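You operate a simulated robot arm through the tools that you are given. There is no shell and no other tool. Be economical: measure what you need, move in short steps, check, and stop when the job is done.

Carry out the task below with a simulated robot arm. There is one attempt and no reset: what you move stays moved.

## Task
Drain the tank: pump off, FEED valve shut, then run it empty.
Fine: lid open while it drains; DRAIN valve and lid shut after.

The check looks at the end state, three seconds after you hand in, the way a careful person would. Anything else that was tipped, shoved, dropped, spilled or broken makes it a failure. Lids that push on must go on centred and level and be pressed home; caps that screw on are set level and turned clockwise until they are tight.

## Robot
A 7-joint arm with a two-finger parallel gripper on a trunk, on a base that drives. Base frame: it is fixed to the floor where the robot stands at the start and does not move with it; the origin is under the middle of the robot, x ahead of it, y to its left, z up; the surface under the hand at the start is at about z = 800. Readings come in mm, rad, newtons and seconds.
Its first joint turns from -2.897 to 2.897 rad. Places, roughly: black bolt [2700, -1700, 1000]; brake handle [2600, -1600, 900]; button one [2800, -800, 1100]; button two [2300, 200, 500]; clamp lever [1700, 0, 1000]; count dial [2300, 200, 800]; edge knob [2500, -1300, 1100]; feed valve [500, -100, 700]; fill valve [0, -600, 700]; gap wheel [2800, -800, 800]; halt button [2200, 200, 700]; hood lever [1300, -200, 1100]; inch button [2100, 300, 700]; orange valve [900, -300, 1000]; power switch [2200, 300, 500]; pump switch [700, 0, 700]. Payload 1.57 kg.
The tool frame sits at the grasp point between the pads (the TCP): z along the fingers, y along the line on which they close. The tips reach 30 mm beyond it. Largest opening 110 mm; finger width 24, thickness 12; the body of the gripper, 48 by 112 mm, starts 78 mm behind the TCP.
Orientation is told as [roll, pitch, yaw] about the base's x, y, z axes, in that order, counted from this pose: with the fingers straight down and closing along the base's y, the tool's x points along the base's -x, its y along +y and its z along -z.

## Interface
- The arm moves only by the tool step_arm. Its argument "commands" is a list of rows, each a list of 7 numbers: the gripper command, from -1 (shut) to 1 (fully open), values between in proportion, then the shift along the base's x, y, z in units of 250 mm (1.0 is 250 mm), then the turn, a rotation vector about the base's x, y, z in units of 90 degrees (1.0 is 90 degrees). In form: [[fingers, dx, dy, dz, wx, wy, wz], ...]. A call has 1 to 8 rows; each row is the pose to reach, as a shift and turn from the pose commanded when the call began. A call with a number of a shift or a turn outside -1 to 1 is refused whole. Each row takes 0.2 s and may step no farther than 50 mm and 0.15 rad from the row before; otherwise, or with a gripper value out of range, the whole call is refused. A pose out of reach is approached as far as the arm can. The call stops where the force on the tool passes 40 N (or 10 N more than at its start, if that is more) or the arm is blocked; 0.2 s more then pass. Each finger travels about 108 mm/s and halts on what it meets, pressing with about 27 N; the grip force reading is that of the motor and also rises with nothing between the fingers. The clock runs only during rows and for 0.2 s after the last one: add rows that repeat a pose to give the fingers time. The reply holds the time, the measured pose of the TCP, the force on the tool along the base axes, the opening and the grip force, in the units named above and with some noise, with the torque about the TCP (base axes, N m) and any sound that the robot's microphone picked up, and new pictures: "pictures" is both (left out), scene, wrist or none.
- Cameras (640 x 400 px; columns grow to the right, rows downward): "scene" is now at [422.4, 120.8, 1494]; the picture's right is [-1.00, 0.06, 0.00], its down [0.05, 0.75, -0.66] and it looks along [-0.04, -0.66, -0.75] (base axes); focal length 223 px, centre (320, 200). "wrist" rides on the gripper at [70, 16, -141] in the tool frame; the picture's right is [-0.23, 0.97, 0.00], its down [-0.86, -0.20, -0.48] and it looks along [-0.47, -0.11, 0.88] (tool axes); focal length 222 px, centre (320, 200). There is no depth. A picture from a camera that has moved, and an enlarged one, comes with that camera's place and axes in the base frame and with its lens.
- slide_trunk(by): slides the trunk up (or, below 0, down) by that many mm; the arm and the scene camera ride with it, the base frame stays. It gives what a move gives, with no picture.
- roll_base(legs): drives the robot by 1 to 6 legs, each [ahead, left, turn to the left] in mm, mm and rad, along the robot's own axes; the way and the turn of a leg run together, so that a leg with both is an arc; at most 1500 mm and 3.142 rad a leg. The arm and the cameras ride along, it lands a little off, and it stops where it bumps. It gives what a move gives, and a new picture of the scene camera.
- pan_tilt(pan, tilt): turns the head with the scene camera to pan (to the left, within 1.798 rad either way) and tilt (down, from -0.506 to 1.204), counted from straight ahead of the robot. It gives what a move gives, and a new picture of the scene camera.
- close_up(camera, box): a new picture of the part [left, top, right, bottom] of that camera's present view, enlarged. No time passes.
- job_done(): hands the job in; it is judged then, once.

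Work in short steps. Places have to be worked out from the pictures, the camera data and where the tool is seen: move nearer, look again, correct. Check each grasp and each placing, and mend what went wrong. You have 120 turns and 260 pictures in all, those below and enlarged ones among them. Open the gripper and draw the arm clear of the work before you hand the job in, unless the task says otherwise; then end with one line.

The tools are called after "Emit:" by a JSON object that holds its "method" and its "body". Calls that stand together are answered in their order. step_arm: Moves the arm, as the interface text tells. Its arguments: {"type":"object","properties":{"commands":{"type":"array","items":{"type":"array","items":{"type":"number"}}},"pictures":{"type":"string","enum":["both","scene","wrist","none"]}},"required":["commands"]} The other tools are called the same way: slide_trunk (by) slides the trunk up or down; roll_base (legs) drives the base; pan_tilt (pan, tilt) turns the head that bears the scene camera; close_up (camera, box) takes an enlarged picture of a part of a camera's view; job_done () hands the job in.

At the start:

```text
time_s: 0.0
eef_pos: [500.7, -290.4, 999.6]
orientation: [0.0, -0.001, 0.001]
force: [-0.3, 0.5, 0.2]
ft_torque: [0.02, 0.01, -0.01]
grip_width: 109.8
grasp_force: 0.1
trunk travel left (down, up): [-550.0, 60.0]
robot x, y, heading: [0.2, 1.4, 0.003]
head pan, tilt: [-1.635, 0.85]
```

scene: 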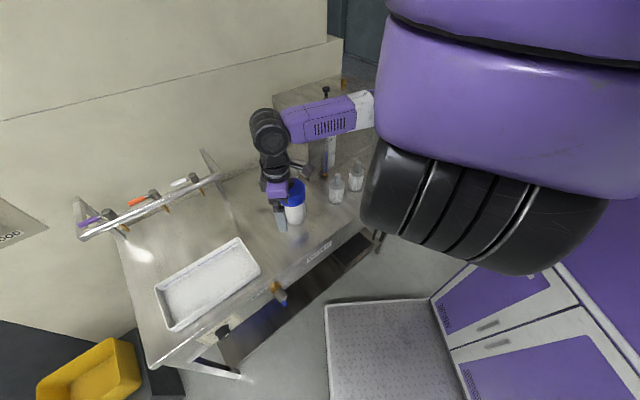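
wrist: 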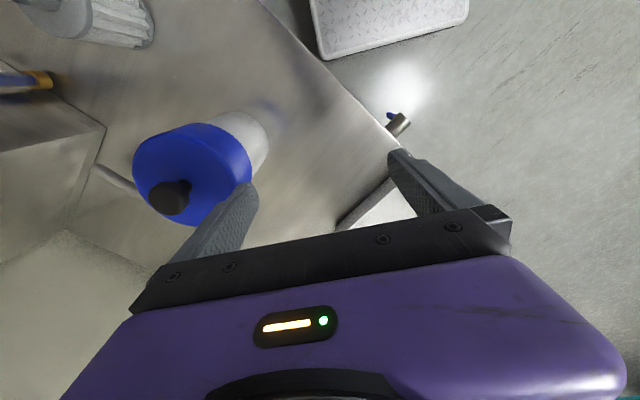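

The scene shows a bench with a white tank with a blue lid under the gripper, and valves about it. I look closer at the parts.

Emit:
{"method": "close_up", "body": {"camera": "scene", "box": [200, 80, 400, 260]}}

Emit:
{"method": "close_up", "body": {"camera": "scene", "box": [70, 220, 330, 380]}}

Emit:
{"method": "close_up", "body": {"camera": "scene", "box": [60, 140, 240, 250]}}

```text
2.22 times, centred on (300, 170) of scene
camera zoom: at [422.4, 120.8, 1494.0], right [-1.0, 0.06, 0.0], down [0.05, 0.75, -0.66], along [-0.04, -0.66, -0.75], focal length 495 px, centre (364, 267)
```

zoom: 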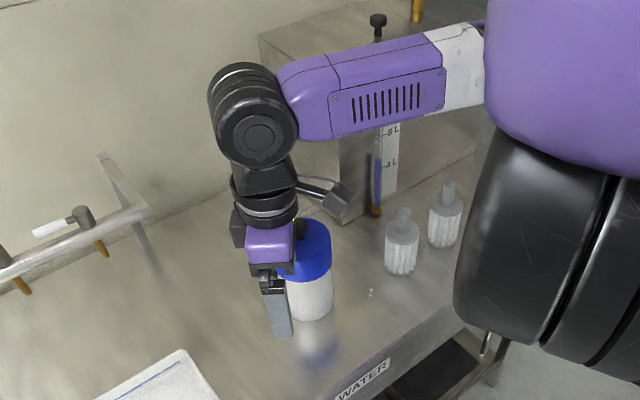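

```text
2.46 times, centred on (200, 300) of scene
camera zoom: at [422.4, 120.8, 1494.0], right [-1.0, 0.06, 0.0], down [0.05, 0.75, -0.66], along [-0.04, -0.66, -0.75], focal length 548 px, centre (615, -46)
```

zoom: 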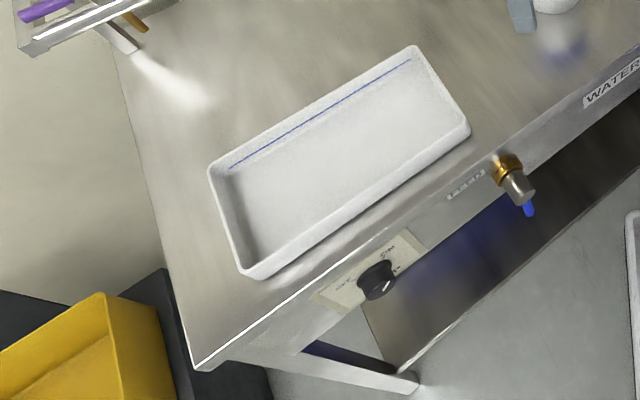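

```text
3.56 times, centred on (150, 195) of scene
camera zoom: at [422.4, 120.8, 1494.0], right [-1.0, 0.06, 0.0], down [0.05, 0.75, -0.66], along [-0.04, -0.66, -0.75], focal length 792 px, centre (924, 218)
```

zoom: 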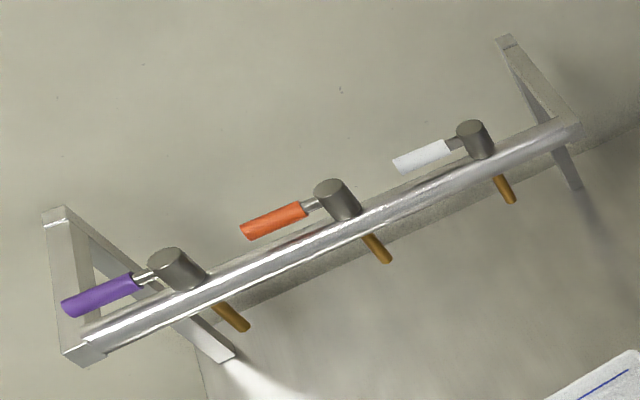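

The front edge holds a blue-handled valve and a pump knob; a steel box with a sight glass stands behind. I read labels and look to the right side.

Emit:
{"method": "close_up", "body": {"camera": "scene", "box": [240, 270, 310, 310]}}

Emit:
{"method": "close_up", "body": {"camera": "scene", "box": [190, 305, 250, 345]}}

Emit:
{"method": "close_up", "body": {"camera": "scene", "box": [270, 60, 390, 210]}}

Emit:
{"method": "pan_tilt", "body": {"pan": -1.79, "tilt": 0.6}}

```text
9.14 times, centred on (275, 290) of scene
camera zoom: at [422.4, 120.8, 1494.0], right [-1.0, 0.06, 0.0], down [0.05, 0.75, -0.66], along [-0.04, -0.66, -0.75], focal length 2036 px, centre (731, -623)
```

zoom: 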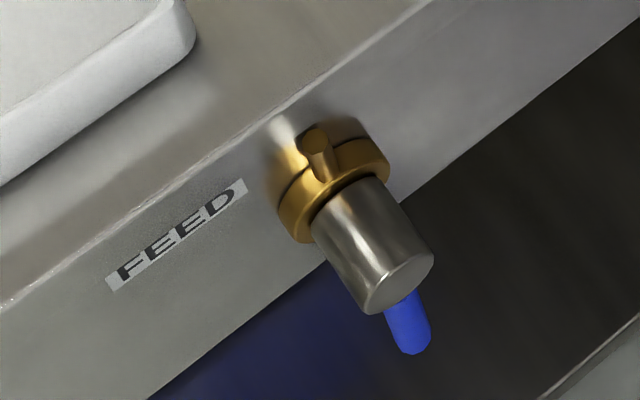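

```text
10.00 times, centred on (220, 325) of scene
camera zoom: at [422.4, 120.8, 1494.0], right [-1.0, 0.06, 0.0], down [0.05, 0.75, -0.66], along [-0.04, -0.66, -0.75], focal length 2227 px, centre (1320, -1050)
```

zoom: 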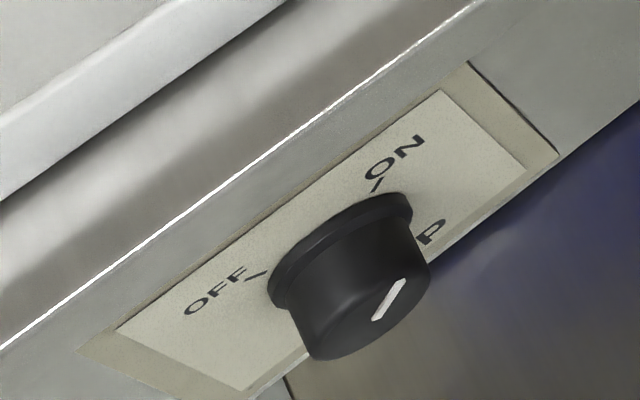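

```text
2.67 times, centred on (330, 135) of scene
camera zoom: at [422.4, 120.8, 1494.0], right [-1.0, 0.06, 0.0], down [0.05, 0.75, -0.66], along [-0.04, -0.66, -0.75], focal length 594 px, centre (293, 373)
```

zoom: 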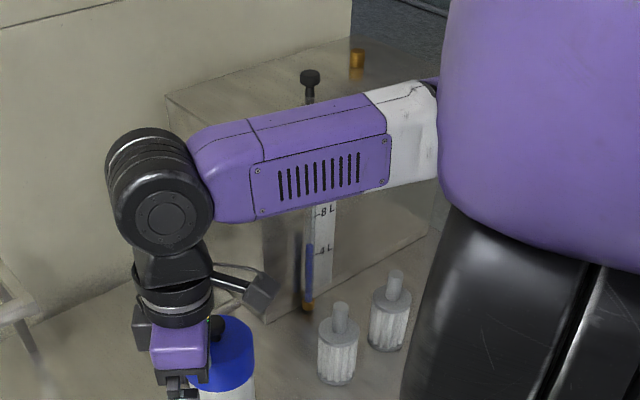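

```text
time_s: 0.8
eef_pos: [500.5, -289.7, 1000.2]
orientation: [0.0, 0.0, -0.002]
force: [-1.0, -0.2, 1.0]
ft_torque: [0.0, 0.0, -0.01]
grip_width: 110.2
grasp_force: 0.1
trunk travel left (down, up): [-550.0, 60.0]
robot x, y, heading: [-0.5, 0.2, -0.003]
head pan, tilt: [-1.791, 0.6]
camera scene: at [408.2, 112.6, 1514.8], right [-0.98, 0.22, 0.0], down [0.12, 0.55, -0.82], along [-0.18, -0.8, -0.57], focal length 223 px, centre (320, 200)
```

scene: 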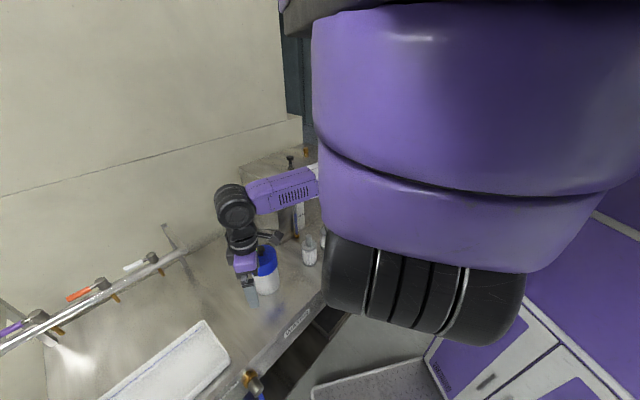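

The view is partly blocked by the robot's own shoulder. I plan to back off and face the bench, so I first look left and behind for obstacles.

Emit:
{"method": "pan_tilt", "body": {"pan": 1.0, "tilt": 0.6}}

Emit:
{"method": "pan_tilt", "body": {"pan": -0.4, "tilt": 0.6}}

```text
time_s: 3.2
eef_pos: [501.6, -291.4, 1000.8]
orientation: [0.0, -0.001, -0.002]
force: [-0.7, -0.6, 0.0]
ft_torque: [0.01, 0.0, -0.01]
grip_width: 109.9
grasp_force: 0.0
trunk travel left (down, up): [-550.0, 60.0]
robot x, y, heading: [-4.3, 2.7, 0.001]
head pan, tilt: [1.0, 0.6]
camera scene: at [475.2, 273.2, 1514.9], right [0.84, -0.54, 0.0], down [-0.31, -0.48, -0.83], along [0.45, 0.69, -0.56], focal length 223 px, centre (320, 200)
```

scene: 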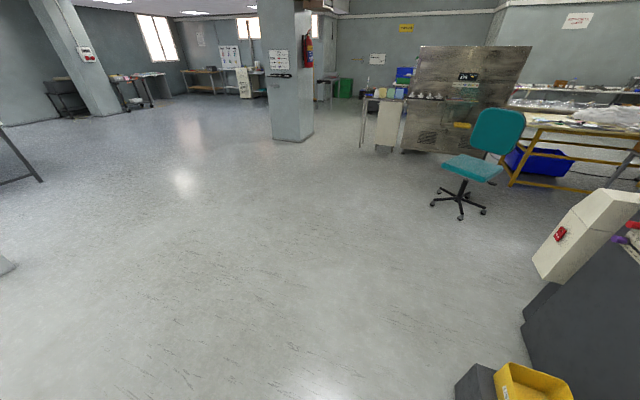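

```text
time_s: 4.8
eef_pos: [500.0, -290.7, 999.7]
orientation: [0.0, 0.0, 0.0]
force: [0.1, 0.3, 0.3]
ft_torque: [0.03, 0.03, -0.01]
grip_width: 110.1
grasp_force: 0.0
trunk travel left (down, up): [-550.0, 60.0]
robot x, y, heading: [3.0, -0.9, -0.001]
head pan, tilt: [-0.4, 0.6]
camera scene: at [508.9, 164.5, 1514.9], right [-0.39, -0.92, 0.0], down [-0.52, 0.22, -0.83], along [0.76, -0.32, -0.56], focal length 223 px, centre (320, 200)
```

scene: 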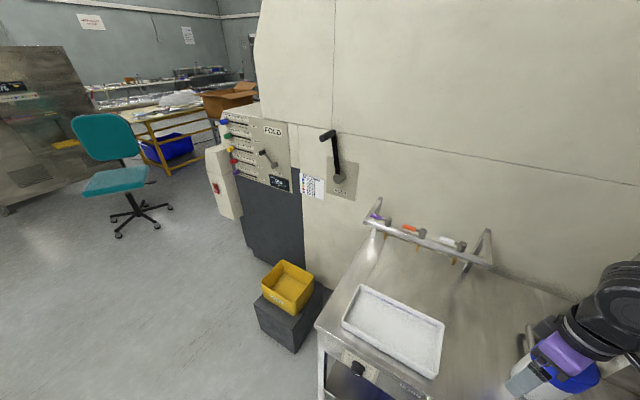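

Left is clear floor. I back away from the bench 600 mm to the left and turn right to face it.

Emit:
{"method": "roll_base", "body": {"legs": [[0, 600, 0], [0, 0, -1.06]]}}

Emit:
{"method": "pan_tilt", "body": {"pan": 0.0, "tilt": 0.5}}

```text
time_s: 10.8
eef_pos: [0.9, 19.5, 999.9]
orientation: [0.001, 0.002, -1.036]
force: [-0.6, 0.1, 0.0]
ft_torque: [-0.03, -0.03, -0.01]
grip_width: 110.0
grasp_force: 0.1
trunk travel left (down, up): [-550.0, 60.0]
robot x, y, heading: [-2.5, 596.6, -1.034]
head pan, tilt: [-0.4, 0.6]
camera scene: at [397.8, 243.3, 1514.9], right [-0.99, -0.13, 0.0], down [-0.08, 0.56, -0.83], along [0.11, -0.82, -0.56], focal length 223 px, centre (320, 200)
```

scene: 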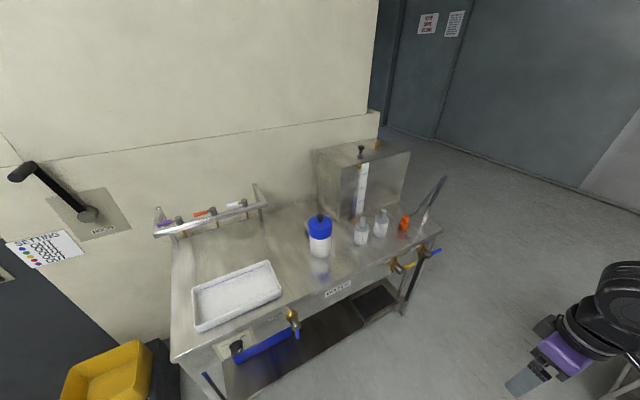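

```text
time_s: 11.7
eef_pos: [0.7, 19.1, 1000.2]
orientation: [0.0, 0.0, -1.036]
force: [-0.6, 0.9, -1.1]
ft_torque: [0.01, -0.03, 0.0]
grip_width: 109.7
grasp_force: 0.0
trunk travel left (down, up): [-550.0, 60.0]
robot x, y, heading: [-6.2, 596.7, -1.037]
head pan, tilt: [0.0, 0.499]
camera scene: at [432.2, 252.5, 1524.0], right [-0.86, -0.51, 0.0], down [-0.24, 0.41, -0.88], along [0.45, -0.76, -0.48], focal length 223 px, centre (320, 200)
```

scene: 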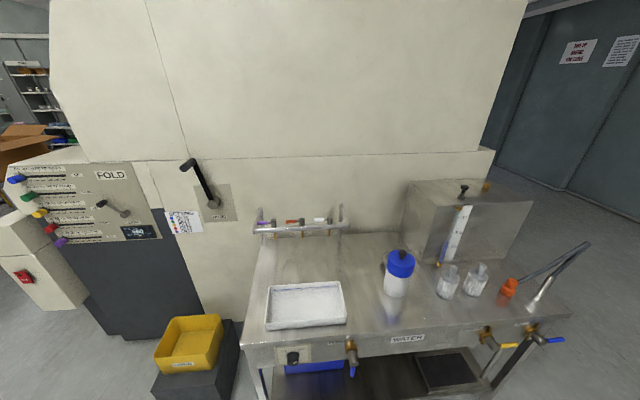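

Now the bench is in full view. I zoom on the parts.

Emit:
{"method": "close_up", "body": {"camera": "scene", "box": [380, 170, 600, 300]}}

Emit:
{"method": "close_up", "body": {"camera": "scene", "box": [440, 300, 600, 400]}}

Emit:
{"method": "close_up", "body": {"camera": "scene", "box": [250, 320, 450, 400]}}

Emit:
{"method": "close_up", "body": {"camera": "scene", "box": [240, 195, 360, 245]}}

```text
2.91 times, centred on (490, 235) of scene
camera zoom: at [432.2, 252.5, 1524.0], right [-0.86, -0.51, 0.0], down [-0.24, 0.41, -0.88], along [0.45, -0.76, -0.48], focal length 648 px, centre (-174, 98)
```

zoom: 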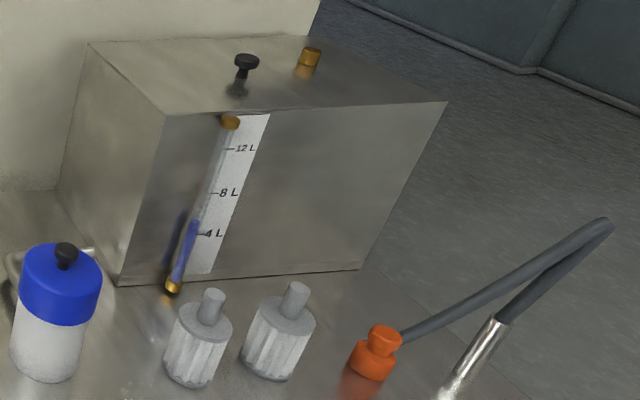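

```text
4.00 times, centred on (520, 350) of scene
camera zoom: at [432.2, 252.5, 1524.0], right [-0.86, -0.51, 0.0], down [-0.24, 0.41, -0.88], along [0.45, -0.76, -0.48], focal length 891 px, centre (-480, -400)
```

zoom: 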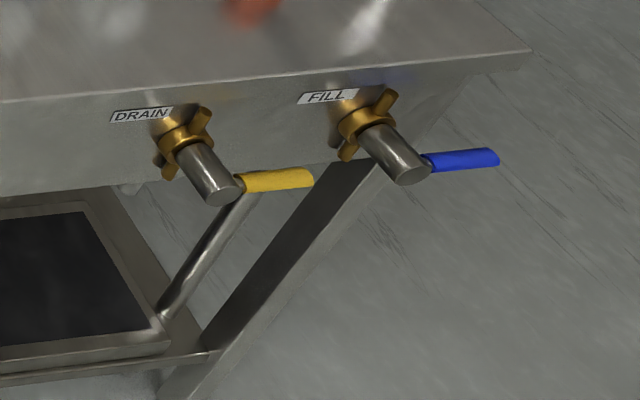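

```text
3.20 times, centred on (350, 360) of scene
camera zoom: at [432.2, 252.5, 1524.0], right [-0.86, -0.51, 0.0], down [-0.24, 0.41, -0.88], along [0.45, -0.76, -0.48], focal length 712 px, centre (224, -312)
```

zoom: 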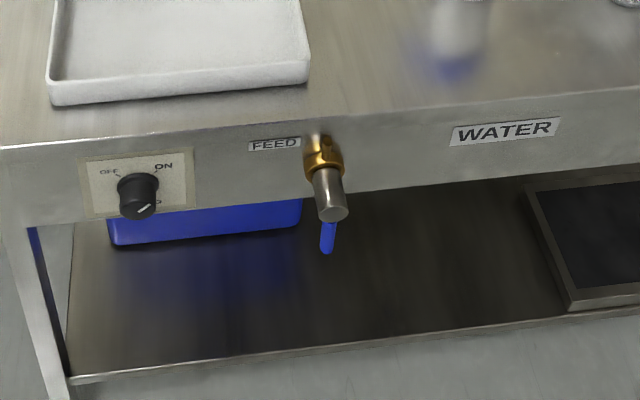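

```text
5.33 times, centred on (300, 220) of scene
camera zoom: at [432.2, 252.5, 1524.0], right [-0.86, -0.51, 0.0], down [-0.24, 0.41, -0.88], along [0.45, -0.76, -0.48], focal length 1188 px, centre (427, 93)
```

zoom: 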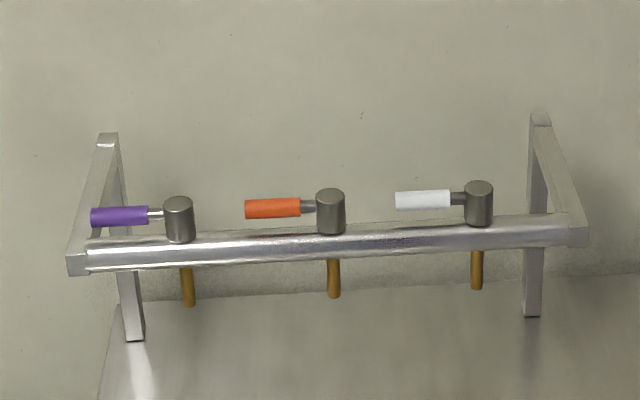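

DRAIN and FILL (yellow/blue handles) lie at the right, FEED points down, tank with a black knob on top. I zoom on the pump knob, tank top, and drain outlet.

Emit:
{"method": "close_up", "body": {"camera": "scene", "box": [270, 338, 320, 370]}}

Emit:
{"method": "close_up", "body": {"camera": "scene", "box": [400, 170, 540, 265]}}

Emit:
{"method": "pan_tilt", "body": {"pan": -0.2, "tilt": 0.85}}

```text
12.50 times, centred on (295, 354) of scene
camera zoom: at [432.2, 252.5, 1524.0], right [-0.86, -0.51, 0.0], down [-0.24, 0.41, -0.88], along [0.45, -0.76, -0.48], focal length 2783 px, centre (632, -1725)
```

zoom: 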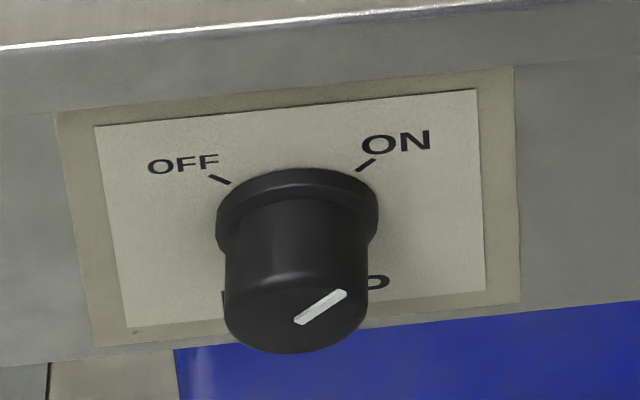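

```text
4.21 times, centred on (470, 218) of scene
camera zoom: at [432.2, 252.5, 1524.0], right [-0.86, -0.51, 0.0], down [-0.24, 0.41, -0.88], along [0.45, -0.76, -0.48], focal length 938 px, centre (-312, 126)
```

zoom: 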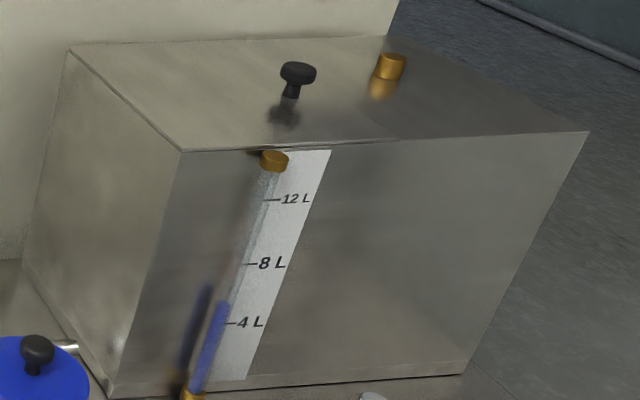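

```text
time_s: 12.5
eef_pos: [0.4, 19.2, 1000.1]
orientation: [0.0, -0.001, -1.037]
force: [0.6, -0.2, -0.5]
ft_torque: [0.0, 0.02, -0.02]
grip_width: 109.8
grasp_force: 0.1
trunk travel left (down, up): [-550.0, 60.0]
robot x, y, heading: [-3.9, 597.7, -1.037]
head pan, tilt: [-0.201, 0.85]
camera scene: at [411.6, 257.0, 1494.1], right [-0.94, -0.33, 0.0], down [-0.25, 0.71, -0.66], along [0.22, -0.62, -0.75], focal length 223 px, centre (320, 200)
```

scene: 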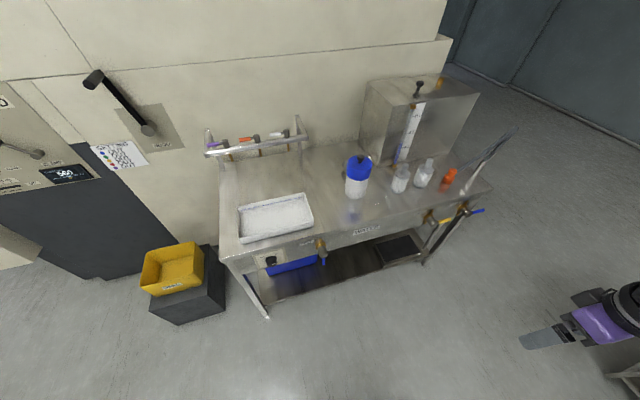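

The pump is ON, FEED is open (down), tank holds about 5 L. I drive nearer, squaring to the bench (heading about -0.95).

Emit:
{"method": "roll_base", "body": {"legs": [[0, 0, 0.087], [250, 60, 0]]}}

Emit:
{"method": "pan_tilt", "body": {"pan": 0.0, "tilt": 0.85}}

```text
time_s: 14.8
eef_pos: [235.2, -139.1, 999.1]
orientation: [0.0, -0.001, -0.952]
force: [0.6, 0.4, 0.1]
ft_torque: [0.01, -0.01, 0.0]
grip_width: 109.7
grasp_force: 0.1
trunk travel left (down, up): [-550.0, 60.0]
robot x, y, heading: [183.9, 437.2, -0.95]
head pan, tilt: [-0.201, 0.85]
camera scene: at [626.2, 132.6, 1494.0], right [-0.91, -0.4, 0.0], down [-0.3, 0.69, -0.66], along [0.27, -0.6, -0.75], focal length 223 px, centre (320, 200)
```

scene: 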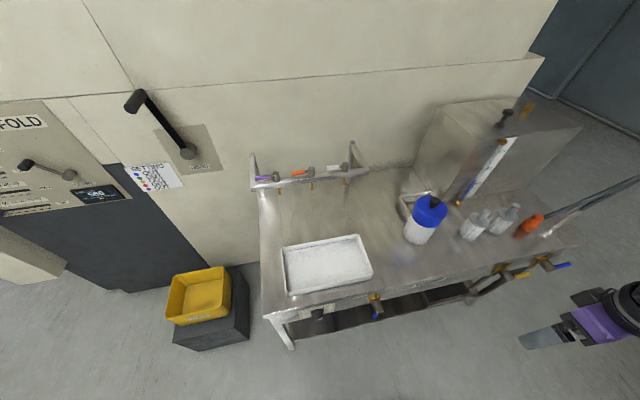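

```text
time_s: 15.5
eef_pos: [235.7, -138.0, 1000.6]
orientation: [0.001, -0.001, -0.953]
force: [0.1, -0.3, 0.2]
ft_torque: [-0.03, 0.0, 0.0]
grip_width: 110.0
grasp_force: 0.1
trunk travel left (down, up): [-550.0, 60.0]
robot x, y, heading: [187.5, 438.0, -0.947]
head pan, tilt: [0.0, 0.85]
camera scene: at [639.9, 140.3, 1494.0], right [-0.82, -0.58, 0.0], down [-0.43, 0.61, -0.66], along [0.38, -0.54, -0.75], focal length 223 px, centre (320, 200)
```

scene: 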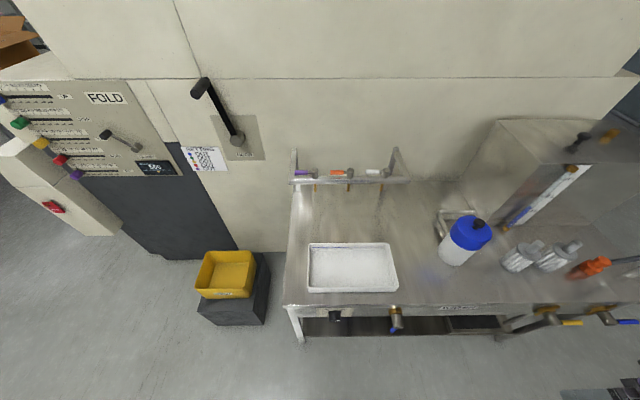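

The base is squared to the bench. Pump knob is at about (711,-43,740), FEED at (551,-146,740). I tilt the tool to point at the bench and shift it in front of the pump.

Emit:
{"method": "step_arm", "body": {"commands": [[0, 0.12, 0.086, -0.04, -0.0725, -0.0519, 0], [0, 0.24, 0.172, -0.08, -0.145, -0.1038, 0], [0, 0.36, 0.258, -0.12, -0.2175, -0.1556, 0], [0, 0.48, 0.344, -0.16, -0.29, -0.2075, 0], [0, 0.6, 0.43, -0.2, -0.3625, -0.2594, 0], [0, 0.72, 0.516, -0.24, -0.435, -0.3113, 0], [0, 0.84, 0.602, -0.28, -0.5075, -0.3631, 0], [0, 0.96, 0.688, -0.32, -0.58, -0.415, 0]], "pictures": "wrist"}}

```text
time_s: 17.3
eef_pos: [378.6, -99.0, 995.8]
orientation: [0.014, -1.119, -0.957]
force: [-1.0, 0.5, 0.1]
ft_torque: [0.01, -0.02, -0.03]
grip_width: 54.7
grasp_force: 0.0
out of reach, approached as far as the arm can: row 3, 4, 5, 6, 7, 8
trunk travel left (down, up): [-550.0, 60.0]
robot x, y, heading: [184.6, 436.6, -0.952]
head pan, tilt: [0.0, 0.85]
camera wrist: at [299.2, 38.9, 994.9], right [0.85, 0.49, 0.21], down [-0.2, -0.07, 0.98], along [0.49, -0.87, 0.04], focal length 222 px, centre (320, 200)
```

wrist: 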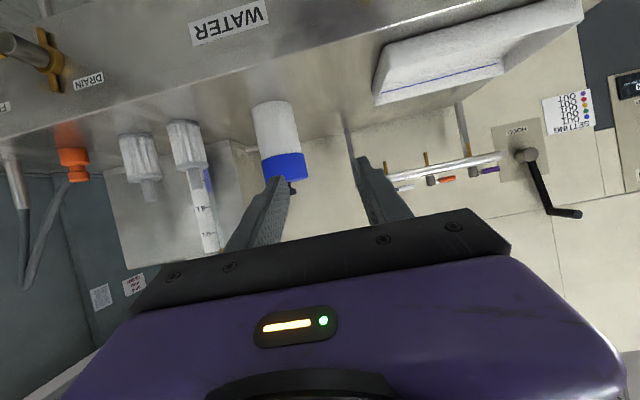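

The forward-pointing pose is cramped this near. I back off 150 mm and lower the trunk 200 mm, then finish the turn.

Emit:
{"method": "roll_base", "body": {"legs": [[-150, 0, 0]]}}

Emit:
{"method": "slide_trunk", "body": {"by": -200}}

Emit:
{"method": "step_arm", "body": {"commands": [[0, 0.05, 0.0358, 0.0, -0.0725, -0.0519, 0], [0, 0.1, 0.0716, 0.0, -0.145, -0.1038, 0], [0, 0.15, 0.107, 0.0, -0.2175, -0.1556, 0], [0, 0.2, 0.143, 0.0, -0.233, -0.167, 0]], "pictures": "wrist"}}

```text
time_s: 18.7
eef_pos: [294.6, 27.1, 995.6]
orientation: [0.013, -1.116, -0.954]
force: [0.3, -0.1, -0.4]
ft_torque: [-0.02, 0.0, 0.0]
grip_width: 55.1
grasp_force: 0.1
trunk travel left (down, up): [-550.0, 60.0]
robot x, y, heading: [98.2, 559.6, -0.95]
head pan, tilt: [0.0, 0.85]
camera scene: at [553.7, 266.4, 1493.9], right [-0.81, -0.58, 0.0], down [-0.44, 0.61, -0.66], along [0.39, -0.54, -0.75], focal length 223 px, centre (320, 200)
```

scene: 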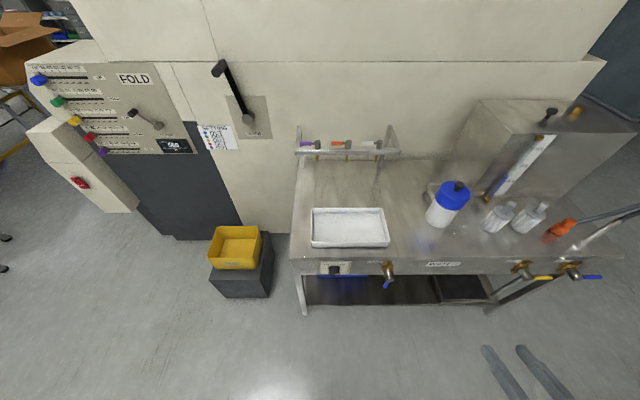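

```text
time_s: 20.9
eef_pos: [292.9, 25.3, 795.0]
orientation: [0.015, -1.117, -0.955]
force: [0.5, 0.2, 0.0]
ft_torque: [0.0, 0.01, 0.01]
grip_width: 55.2
grasp_force: 0.1
trunk travel left (down, up): [-350.0, 260.0]
robot x, y, heading: [96.1, 557.3, -0.951]
head pan, tilt: [0.0, 0.85]
```

```text
time_s: 21.9
eef_pos: [291.0, -12.0, 824.1]
orientation: [-0.276, -1.553, -0.648]
force: [-0.2, -0.1, -0.3]
ft_torque: [0.01, 0.01, 0.06]
grip_width: 54.9
grasp_force: 0.1
out of reach, approached as far as the arm can: row 1, 2, 3, 4
trunk travel left (down, up): [-350.0, 260.0]
robot x, y, heading: [93.1, 561.8, -0.947]
head pan, tilt: [0.0, 0.85]
camera wrist: at [217.3, 111.0, 756.1], right [0.78, 0.59, 0.22], down [-0.44, 0.25, 0.86], along [0.45, -0.77, 0.45], focal length 222 px, centre (320, 200)
```

wrist: 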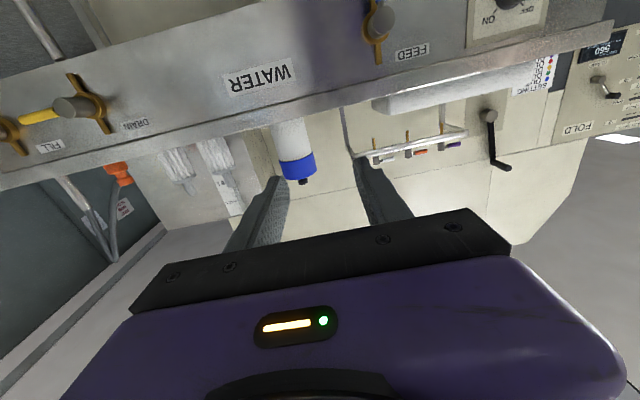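

The wrist seems limited with the shoulder high, so I lower the trunk in stages while raising the hand.

Emit:
{"method": "slide_trunk", "body": {"by": -150}}

Emit:
{"method": "step_arm", "body": {"commands": [[0, 0, 0, 0.16, 0, 0, 0], [0, 0, 0, 0.32, 0, 0, 0], [0, 0, 0, 0.48, 0, 0, 0], [0, 0, 0, 0.64, 0, 0, 0]], "pictures": "none"}}

Emit:
{"method": "slide_trunk", "body": {"by": -150}}

Emit:
{"method": "step_arm", "body": {"commands": [[0, 0.13, 0.093, 0, 0, 0, 0], [0, 0.26, 0.186, 0, 0, 0, 0], [0, 0.39, 0.279, 0, 0, 0, 0]], "pictures": "wrist"}}

```text
time_s: 23.6
eef_pos: [290.7, -13.4, 675.1]
orientation: [0.099, -1.557, -1.019]
force: [0.3, 0.3, 0.2]
ft_torque: [-0.02, -0.01, -0.06]
grip_width: 54.8
grasp_force: 0.1
trunk travel left (down, up): [-200.0, 410.0]
robot x, y, heading: [99.2, 564.9, -0.943]
head pan, tilt: [0.0, 0.85]
```

```text
time_s: 24.6
eef_pos: [279.8, -19.9, 821.0]
orientation: [0.046, -1.557, -0.965]
force: [-0.3, 0.4, -0.2]
ft_torque: [0.02, -0.02, 0.03]
grip_width: 54.9
grasp_force: 0.1
out of reach, approached as far as the arm can: row 4
trunk travel left (down, up): [-200.0, 410.0]
robot x, y, heading: [102.6, 563.4, -0.945]
head pan, tilt: [0.0, 0.85]
```

```text
time_s: 26.4
eef_pos: [279.2, -20.6, 670.6]
orientation: [0.109, -1.556, -1.032]
force: [0.0, -0.3, -0.8]
ft_torque: [-0.01, -0.02, 0.02]
grip_width: 55.0
grasp_force: 0.1
trunk travel left (down, up): [-50.0, 560.0]
robot x, y, heading: [94.9, 557.5, -0.944]
head pan, tilt: [0.0, 0.85]
```

```text
time_s: 27.2
eef_pos: [341.0, 4.0, 626.8]
orientation: [0.124, -1.555, -1.047]
force: [0.1, 0.0, -0.2]
ft_torque: [0.0, 0.03, -0.02]
grip_width: 54.9
grasp_force: 0.0
out of reach, approached as far as the arm can: row 1, 2, 3
trunk travel left (down, up): [-50.0, 560.0]
robot x, y, heading: [96.0, 562.7, -0.946]
head pan, tilt: [0.0, 0.85]
camera wrist: at [266.5, 126.8, 558.9], right [0.78, 0.59, 0.23], down [-0.44, 0.25, 0.86], along [0.45, -0.77, 0.45], focal length 222 px, centre (320, 200)
```

wrist: 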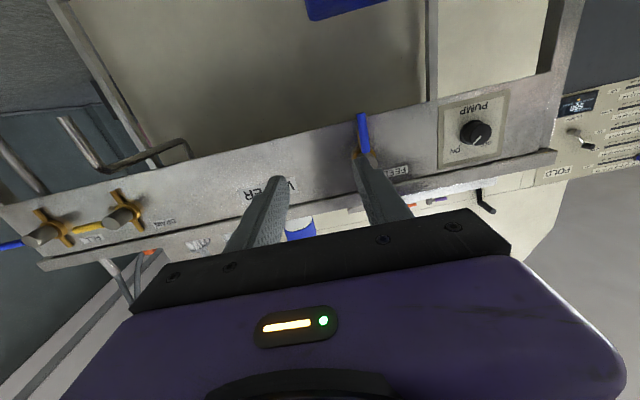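

It appears that the limit is being too close to the axis with the tool level. I roll back 130 mm and extend forward and left.

Emit:
{"method": "roll_base", "body": {"legs": [[-130, 0, 0]]}}

Emit:
{"method": "step_arm", "body": {"commands": [[0, 0.1, -0.14, 0.06, 0, 0, 0], [0, 0.2, -0.28, 0.12, 0, 0, 0], [0, 0.3, -0.42, 0.18, 0, 0, 0], [0, 0.43, -0.327, 0.24, 0, 0, 0], [0, 0.56, -0.234, 0.3, 0, 0, 0], [0, 0.69, -0.141, 0.36, 0, 0, 0], [0, 0.82, -0.048, 0.42, 0, 0, 0]], "pictures": "wrist"}}

```text
time_s: 28.4
eef_pos: [263.2, 107.5, 627.6]
orientation: [0.123, -1.557, -1.04]
force: [-0.6, -0.4, 1.2]
ft_torque: [0.0, 0.01, 0.02]
grip_width: 55.2
grasp_force: 0.1
trunk travel left (down, up): [-50.0, 560.0]
robot x, y, heading: [19.7, 666.2, -0.946]
head pan, tilt: [0.0, 0.85]
camera scene: at [477.5, 371.8, 994.0], right [-0.81, -0.58, 0.0], down [-0.44, 0.61, -0.66], along [0.39, -0.54, -0.75], focal length 223 px, centre (320, 200)
```

scene: 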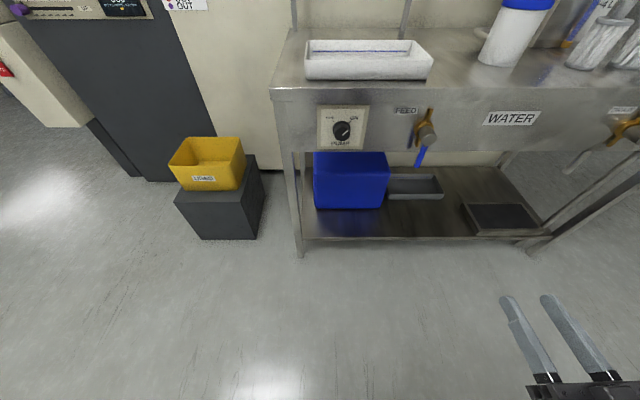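

```text
time_s: 30.0
eef_pos: [502.8, 68.2, 693.4]
orientation: [0.06, -1.559, -0.985]
force: [-0.2, -0.6, 0.1]
ft_torque: [-0.02, 0.0, 0.0]
grip_width: 55.1
grasp_force: 0.0
out of reach, approached as far as the arm can: row 4, 5, 6, 7
trunk travel left (down, up): [-50.0, 560.0]
robot x, y, heading: [19.0, 667.6, -0.949]
head pan, tilt: [0.0, 0.85]
camera wrist: at [429.6, 191.3, 625.2], right [0.78, 0.59, 0.23], down [-0.44, 0.25, 0.86], along [0.45, -0.77, 0.45], focal length 222 px, centre (320, 200)
```

wrist: 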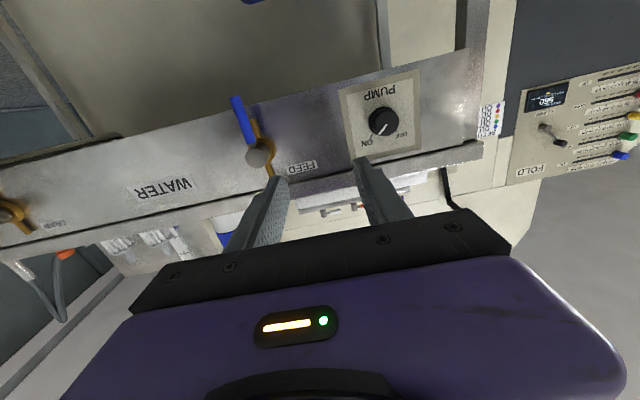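

Triangulating both cameras, the knob face is at about (722,-52,700), FEED body at (550,-175,697). I line the tool up 110 mm in front of the knob.

Emit:
{"method": "step_arm", "body": {"commands": [[0.5, 0.155, -0.031, 0.008, -0.009, -0.006, -0.018], [0.5, 0.31, -0.062, 0.016, -0.009, -0.006, -0.018], [0.5, 0.465, -0.093, 0.024, -0.009, -0.006, -0.018], [0.5, 0.62, -0.124, 0.032, -0.009, -0.006, -0.018], [0.5, 0.62, -0.124, 0.032, -0.009, -0.006, -0.018]], "pictures": "both"}}

```text
time_s: 31.2
eef_pos: [657.0, 35.9, 699.3]
orientation: [2.964, -1.568, 2.369]
force: [-0.5, 0.0, -0.7]
ft_torque: [0.0, 0.0, 0.01]
grip_width: 82.4
grasp_force: 0.1
trunk travel left (down, up): [-50.0, 560.0]
robot x, y, heading: [22.7, 667.0, -0.949]
head pan, tilt: [0.0, 0.85]
camera scene: at [477.6, 371.9, 994.0], right [-0.81, -0.58, 0.0], down [-0.44, 0.61, -0.66], along [0.39, -0.54, -0.75], focal length 223 px, centre (320, 200)
camera wrist: at [587.8, 160.7, 629.8], right [0.79, 0.57, 0.23], down [-0.44, 0.27, 0.85], along [0.42, -0.78, 0.47], focal length 222 px, centre (320, 200)
```

scene: 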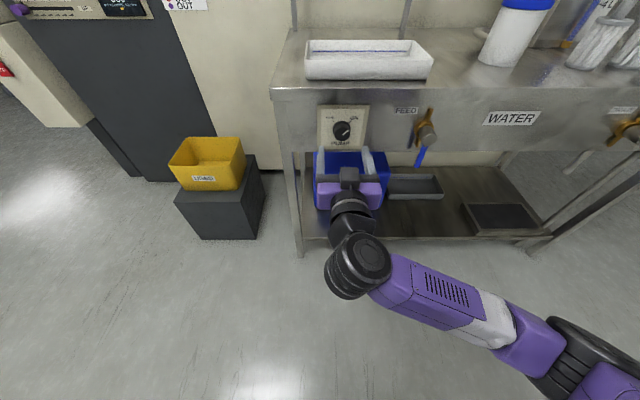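
wrist: 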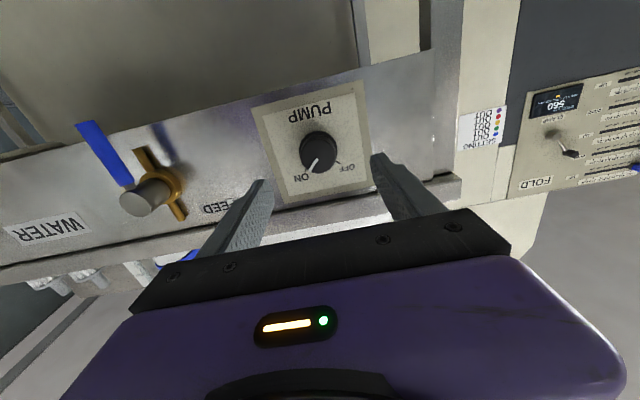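

The aim is spot-on (knob seen at (318,150), predicted (321,150)). I pre-turn the wrist 45° clockwise and approach.

Emit:
{"method": "step_arm", "body": {"commands": [[0.5, 0, 0, 0, 0.0486, -0.0677, 0], [0.5, 0, 0, 0, 0.0972, -0.1353, 0], [0.5, 0, 0, 0, 0.1457, -0.203, 0], [0.5, 0, 0, 0, 0.1943, -0.2707, 0], [0.5, 0.07, -0.097, 0.006, 0.2429, -0.3383, 0], [0.5, 0.14, -0.195, 0.006, 0.2915, -0.406, 0]], "pictures": "wrist"}}

```text
time_s: 32.6
eef_pos: [689.4, -14.5, 704.0]
orientation: [1.574, -0.783, -2.521]
force: [-0.2, -0.5, -0.3]
ft_torque: [0.0, -0.03, -0.01]
grip_width: 82.5
grasp_force: 0.1
trunk travel left (down, up): [-50.0, 560.0]
robot x, y, heading: [20.6, 666.2, -0.948]
head pan, tilt: [0.0, 0.85]
camera wrist: at [657.0, 136.5, 666.0], right [0.43, 0.31, 0.85], down [-0.89, -0.04, 0.46], along [0.18, -0.95, 0.25], focal length 222 px, centre (320, 200)
```

wrist: 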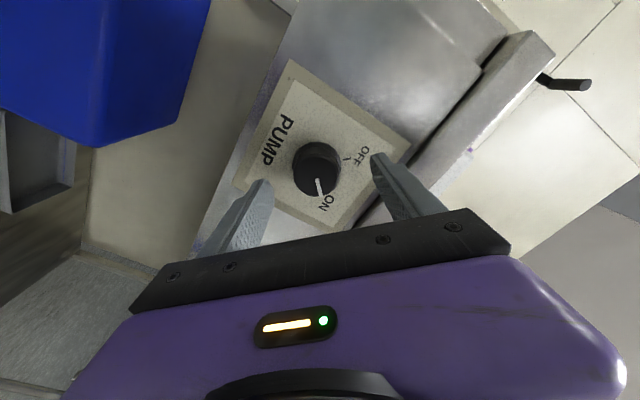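

Still well aligned. I advance 40 mm and then close on the knob.

Emit:
{"method": "step_arm", "body": {"commands": [[0.5, 0.0466, -0.065, -0.008, 0, 0, 0], [0.5, 0.0933, -0.13, -0.012, 0, 0, 0], [0.5, 0.0933, -0.13, -0.012, 0, 0, 0]], "pictures": "wrist"}}

Emit:
{"method": "step_arm", "body": {"commands": [[-1, 0, 0, 0, 0, 0, 0], [-1, 0, 0, 0, 0, 0, 0], [-1, 0, 0, 0, 0, 0, 0]], "pictures": "wrist"}}

```text
time_s: 33.1
eef_pos: [701.9, -30.2, 702.7]
orientation: [1.577, -0.784, -2.527]
force: [-5.8, 6.4, 0.5]
ft_torque: [-0.11, -0.16, 0.29]
grip_width: 82.2
grasp_force: 0.0
trunk travel left (down, up): [-50.0, 560.0]
robot x, y, heading: [23.4, 666.1, -0.953]
head pan, tilt: [0.0, 0.85]
stopped in row 2: the force on the tool passed its limit at 163 N (the readings are from after the stop); the commanded pose is now the measured one
camera wrist: at [669.5, 120.4, 664.2], right [0.42, 0.31, 0.85], down [-0.89, -0.04, 0.46], along [0.18, -0.95, 0.26], focal length 222 px, centre (320, 200)
```

wrist: 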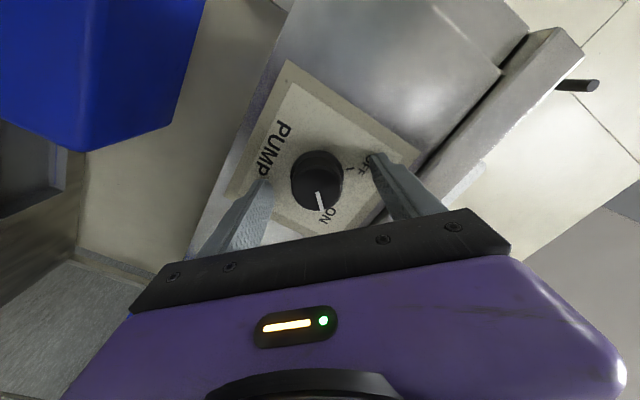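

```text
time_s: 33.9
eef_pos: [702.2, -30.1, 702.1]
orientation: [1.574, -0.783, -2.523]
force: [-21.2, 17.0, -8.0]
ft_torque: [-0.33, -0.53, 0.94]
grip_width: 39.5
grasp_force: 26.5
trunk travel left (down, up): [-50.0, 560.0]
robot x, y, heading: [21.9, 664.4, -0.946]
head pan, tilt: [0.0, 0.85]
camera wrist: at [669.2, 120.2, 663.6], right [0.43, 0.31, 0.85], down [-0.89, -0.04, 0.46], along [0.18, -0.95, 0.25], focal length 222 px, centre (320, 200)
```

wrist: 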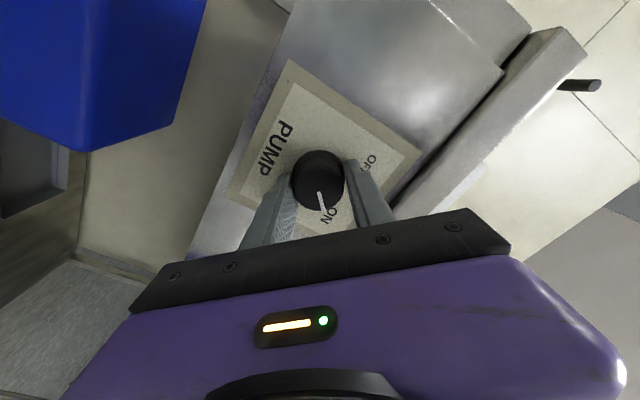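

The tips touched the plate but the knob (39.5 mm) is gripped. I ease back 3 mm and turn counter-clockwise 60°.

Emit:
{"method": "step_arm", "body": {"commands": [[-1, -0.007, 0.0098, 0, 0, 0, 0], [-1, -0.007, 0.0098, 0, -0.0486, 0.0677, 0], [-1, -0.007, 0.0098, 0, -0.0972, 0.1353, 0], [-1, -0.007, 0.0098, 0, -0.1457, 0.203, 0], [-1, -0.007, 0.0098, 0, -0.1943, 0.2707, 0], [-1, -0.007, 0.0098, 0, -0.2429, 0.3383, 0], [-1, -0.007, 0.0098, 0, -0.2915, 0.406, 0], [-1, -0.007, 0.0098, 0, -0.34, 0.4737, 0]], "pictures": "wrist"}}

```text
time_s: 35.7
eef_pos: [701.9, -29.0, 702.0]
orientation: [-1.593, -1.44, 0.646]
force: [9.7, -16.4, -5.0]
ft_torque: [-0.5, -0.4, 0.88]
grip_width: 37.4
grasp_force: 43.8
trunk travel left (down, up): [-50.0, 560.0]
robot x, y, heading: [16.9, 665.4, -0.95]
head pan, tilt: [0.0, 0.85]
camera wrist: at [624.1, 90.2, 629.9], right [0.81, 0.58, 0.1], down [-0.35, 0.34, 0.87], along [0.47, -0.74, 0.48], focal length 222 px, centre (320, 200)
```

wrist: 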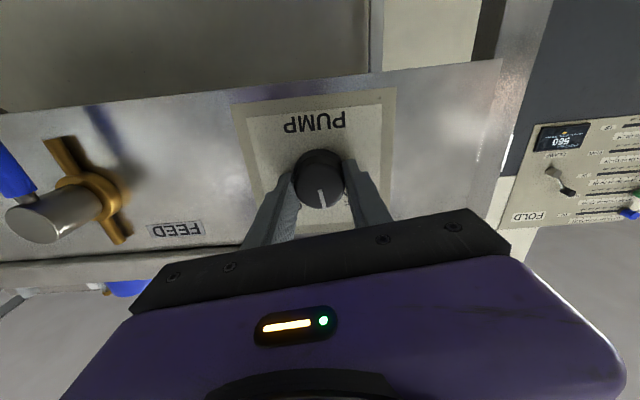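

The knob turned with the grip. I continue 40° further.

Emit:
{"method": "step_arm", "body": {"commands": [[-1, 0, 0, 0, -0.0486, 0.0677, 0], [-1, 0, 0, 0, -0.0972, 0.1353, 0], [-1, 0, 0, 0, -0.1457, 0.203, 0], [-1, 0, 0, 0, -0.1943, 0.2707, 0], [-1, 0, 0, 0, -0.2429, 0.3383, 0], [-1, 0, 0, 0, -0.2429, 0.3383, 0]], "pictures": "wrist"}}

```text
time_s: 37.1
eef_pos: [702.3, -27.5, 701.9]
orientation: [-1.571, -0.785, 0.628]
force: [21.8, -17.4, -6.1]
ft_torque: [0.65, 0.07, 0.45]
grip_width: 37.5
grasp_force: 44.2
trunk travel left (down, up): [-50.0, 560.0]
robot x, y, heading: [18.9, 667.2, -0.949]
head pan, tilt: [0.0, 0.85]
camera wrist: at [587.6, 64.4, 640.4], right [0.69, 0.5, -0.53], down [0.09, 0.66, 0.75], along [0.72, -0.56, 0.41], focal length 222 px, centre (320, 200)
```

wrist: 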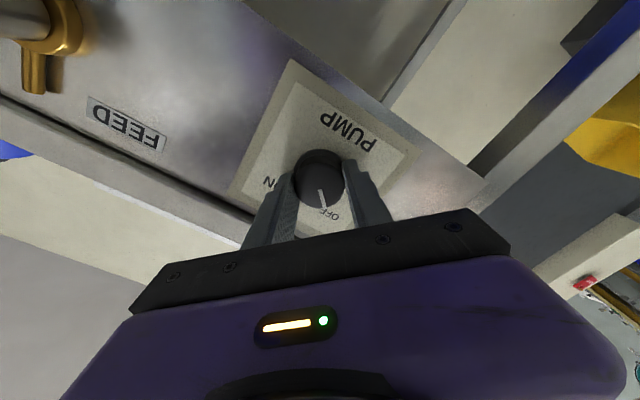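

Turned 90°, the pointer reads OFF. I open, back off and look.

Emit:
{"method": "step_arm", "body": {"commands": [[0.5, 0, 0, 0, 0, 0, 0], [0.5, 0, 0, 0, 0, 0, 0], [0.5, -0.0933, 0.13, 0, 0.0486, -0.0677, 0], [0.5, -0.186, 0.26, 0, 0.0972, -0.1353, 0], [0.5, -0.28, 0.39, 0, 0.1457, -0.203, 0], [0.5, -0.28, 0.39, 0, 0.1943, -0.2707, 0], [0.5, -0.28, 0.39, 0, 0.2429, -0.3383, 0], [0.5, -0.28, 0.39, 0, 0.2915, -0.406, 0]], "pictures": "wrist"}}

Emit:
{"method": "close_up", "body": {"camera": "scene", "box": [310, 90, 450, 180]}}

```text
time_s: 38.9
eef_pos: [630.6, 67.9, 702.9]
orientation: [2.326, -1.564, 3.014]
force: [-0.1, -0.1, 0.1]
ft_torque: [-0.01, 0.03, 0.0]
grip_width: 82.4
grasp_force: 0.1
trunk travel left (down, up): [-50.0, 560.0]
robot x, y, heading: [23.8, 667.4, -0.948]
head pan, tilt: [0.0, 0.85]
camera wrist: at [561.1, 193.6, 632.0], right [0.79, 0.57, 0.23], down [-0.45, 0.27, 0.85], along [0.42, -0.78, 0.47], focal length 222 px, centre (320, 200)
```

wrist: 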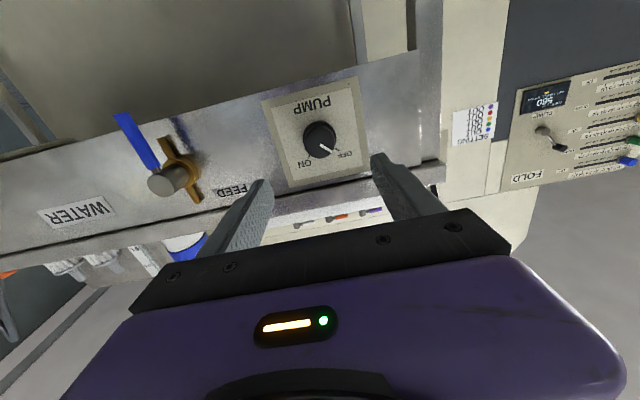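

```text
4.44 times, centred on (380, 135) of scene
camera zoom: at [477.4, 371.9, 994.0], right [-0.81, -0.58, 0.0], down [-0.44, 0.61, -0.66], along [0.39, -0.54, -0.75], focal length 990 px, centre (53, 489)
```

zoom: 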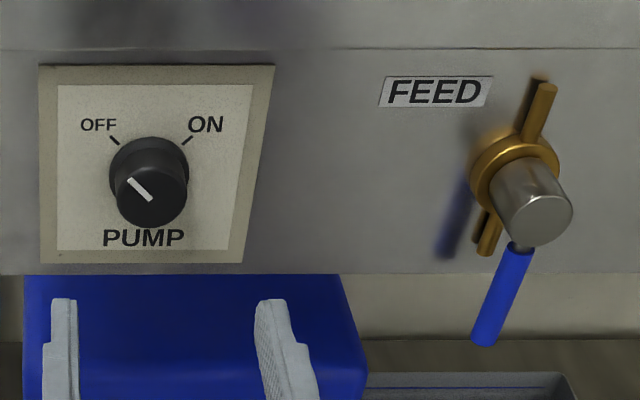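

Pump is OFF. FEED lever hangs down (open) from about (533,-125,702) to (536,-119,625). I move in front of it.

Emit:
{"method": "step_arm", "body": {"commands": [[0.1, -0.126, -0.084, -0.042, 0, 0, 0], [0.1, -0.253, -0.168, -0.085, 0, 0, 0], [0.1, -0.38, -0.252, -0.127, 0, 0, 0], [0.1, -0.506, -0.336, -0.17, 0, 0, 0], [0.1, -0.632, -0.42, -0.212, 0, 0, 0], [0.1, -0.632, -0.42, -0.212, 0, 0, 0]], "pictures": "wrist"}}

```text
time_s: 40.3
eef_pos: [472.1, -38.3, 651.1]
orientation: [2.625, -1.566, 2.71]
force: [0.0, -0.6, 0.4]
ft_torque: [0.02, -0.04, 0.0]
grip_width: 60.7
grasp_force: 0.0
trunk travel left (down, up): [-50.0, 560.0]
robot x, y, heading: [19.1, 665.7, -0.954]
head pan, tilt: [0.0, 0.85]
camera wrist: at [402.5, 85.7, 580.1], right [0.79, 0.57, 0.23], down [-0.45, 0.27, 0.85], along [0.42, -0.78, 0.47], focal length 222 px, centre (320, 200)
```

wrist: 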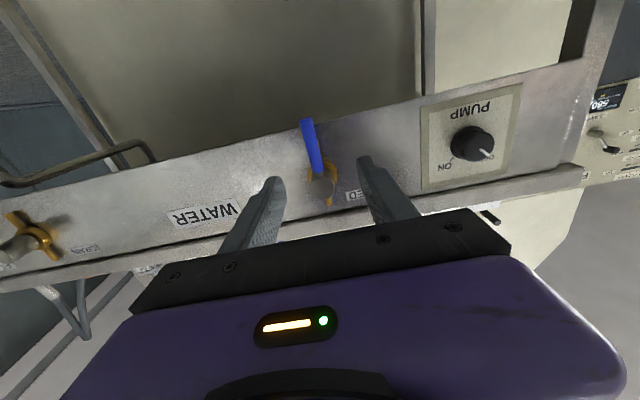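

The lever is about 9 mm to the right of the tool axis. I correct and approach 70 mm.

Emit:
{"method": "step_arm", "body": {"commands": [[0.1, 0.052, -0.129, 0, 0, 0, 0], [0.1, 0.135, -0.247, 0, 0, 0, 0], [0.1, 0.135, -0.247, 0, 0, 0, 0]], "pictures": "both"}}

Emit:
{"method": "close_up", "body": {"camera": "scene", "box": [370, 90, 490, 190]}}

```text
time_s: 41.1
eef_pos: [505.5, -99.6, 647.9]
orientation: [2.606, -1.566, 2.727]
force: [0.7, 0.7, -0.5]
ft_torque: [0.0, -0.05, 0.01]
grip_width: 60.7
grasp_force: 0.0
trunk travel left (down, up): [-50.0, 560.0]
robot x, y, heading: [22.5, 668.0, -0.952]
head pan, tilt: [0.0, 0.85]
camera scene: at [477.4, 371.9, 994.0], right [-0.81, -0.58, 0.0], down [-0.44, 0.61, -0.66], along [0.39, -0.54, -0.75], focal length 223 px, centre (320, 200)
camera wrist: at [436.0, 24.3, 579.1], right [0.79, 0.57, 0.23], down [-0.45, 0.27, 0.85], along [0.42, -0.78, 0.47], focal length 222 px, centre (320, 200)
```

scene: 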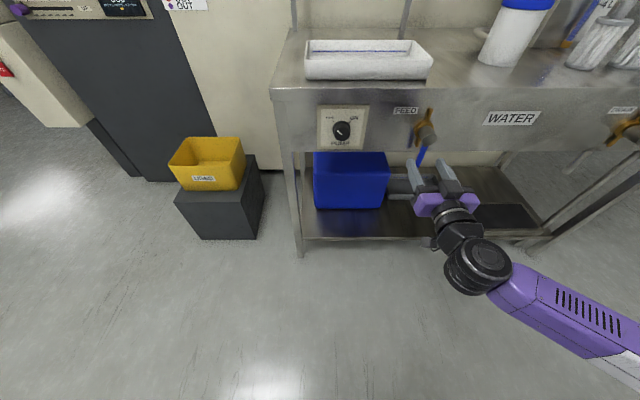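
wrist: 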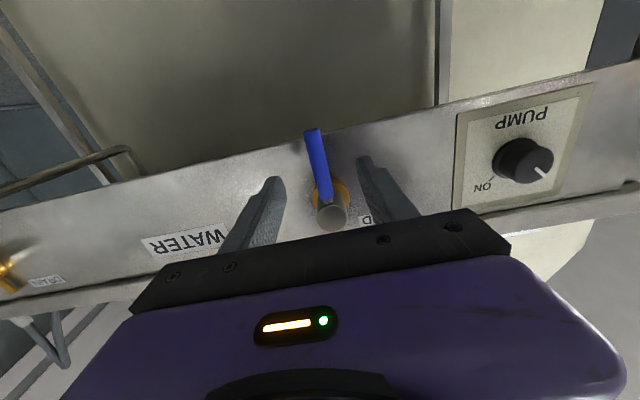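

```text
4.00 times, centred on (430, 140) of scene
camera zoom: at [477.4, 371.9, 994.0], right [-0.81, -0.58, 0.0], down [-0.44, 0.61, -0.66], along [0.39, -0.54, -0.75], focal length 891 px, centre (-120, 440)
```

zoom: 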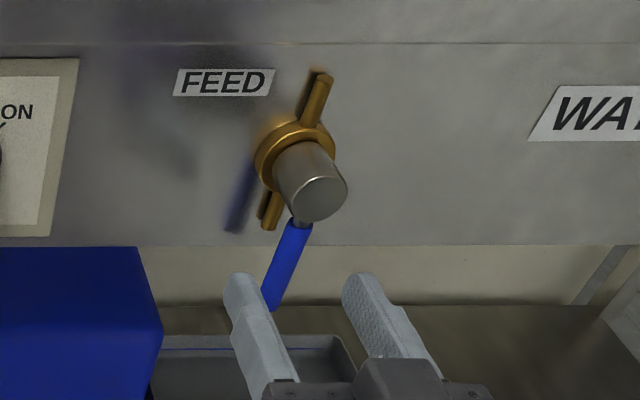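

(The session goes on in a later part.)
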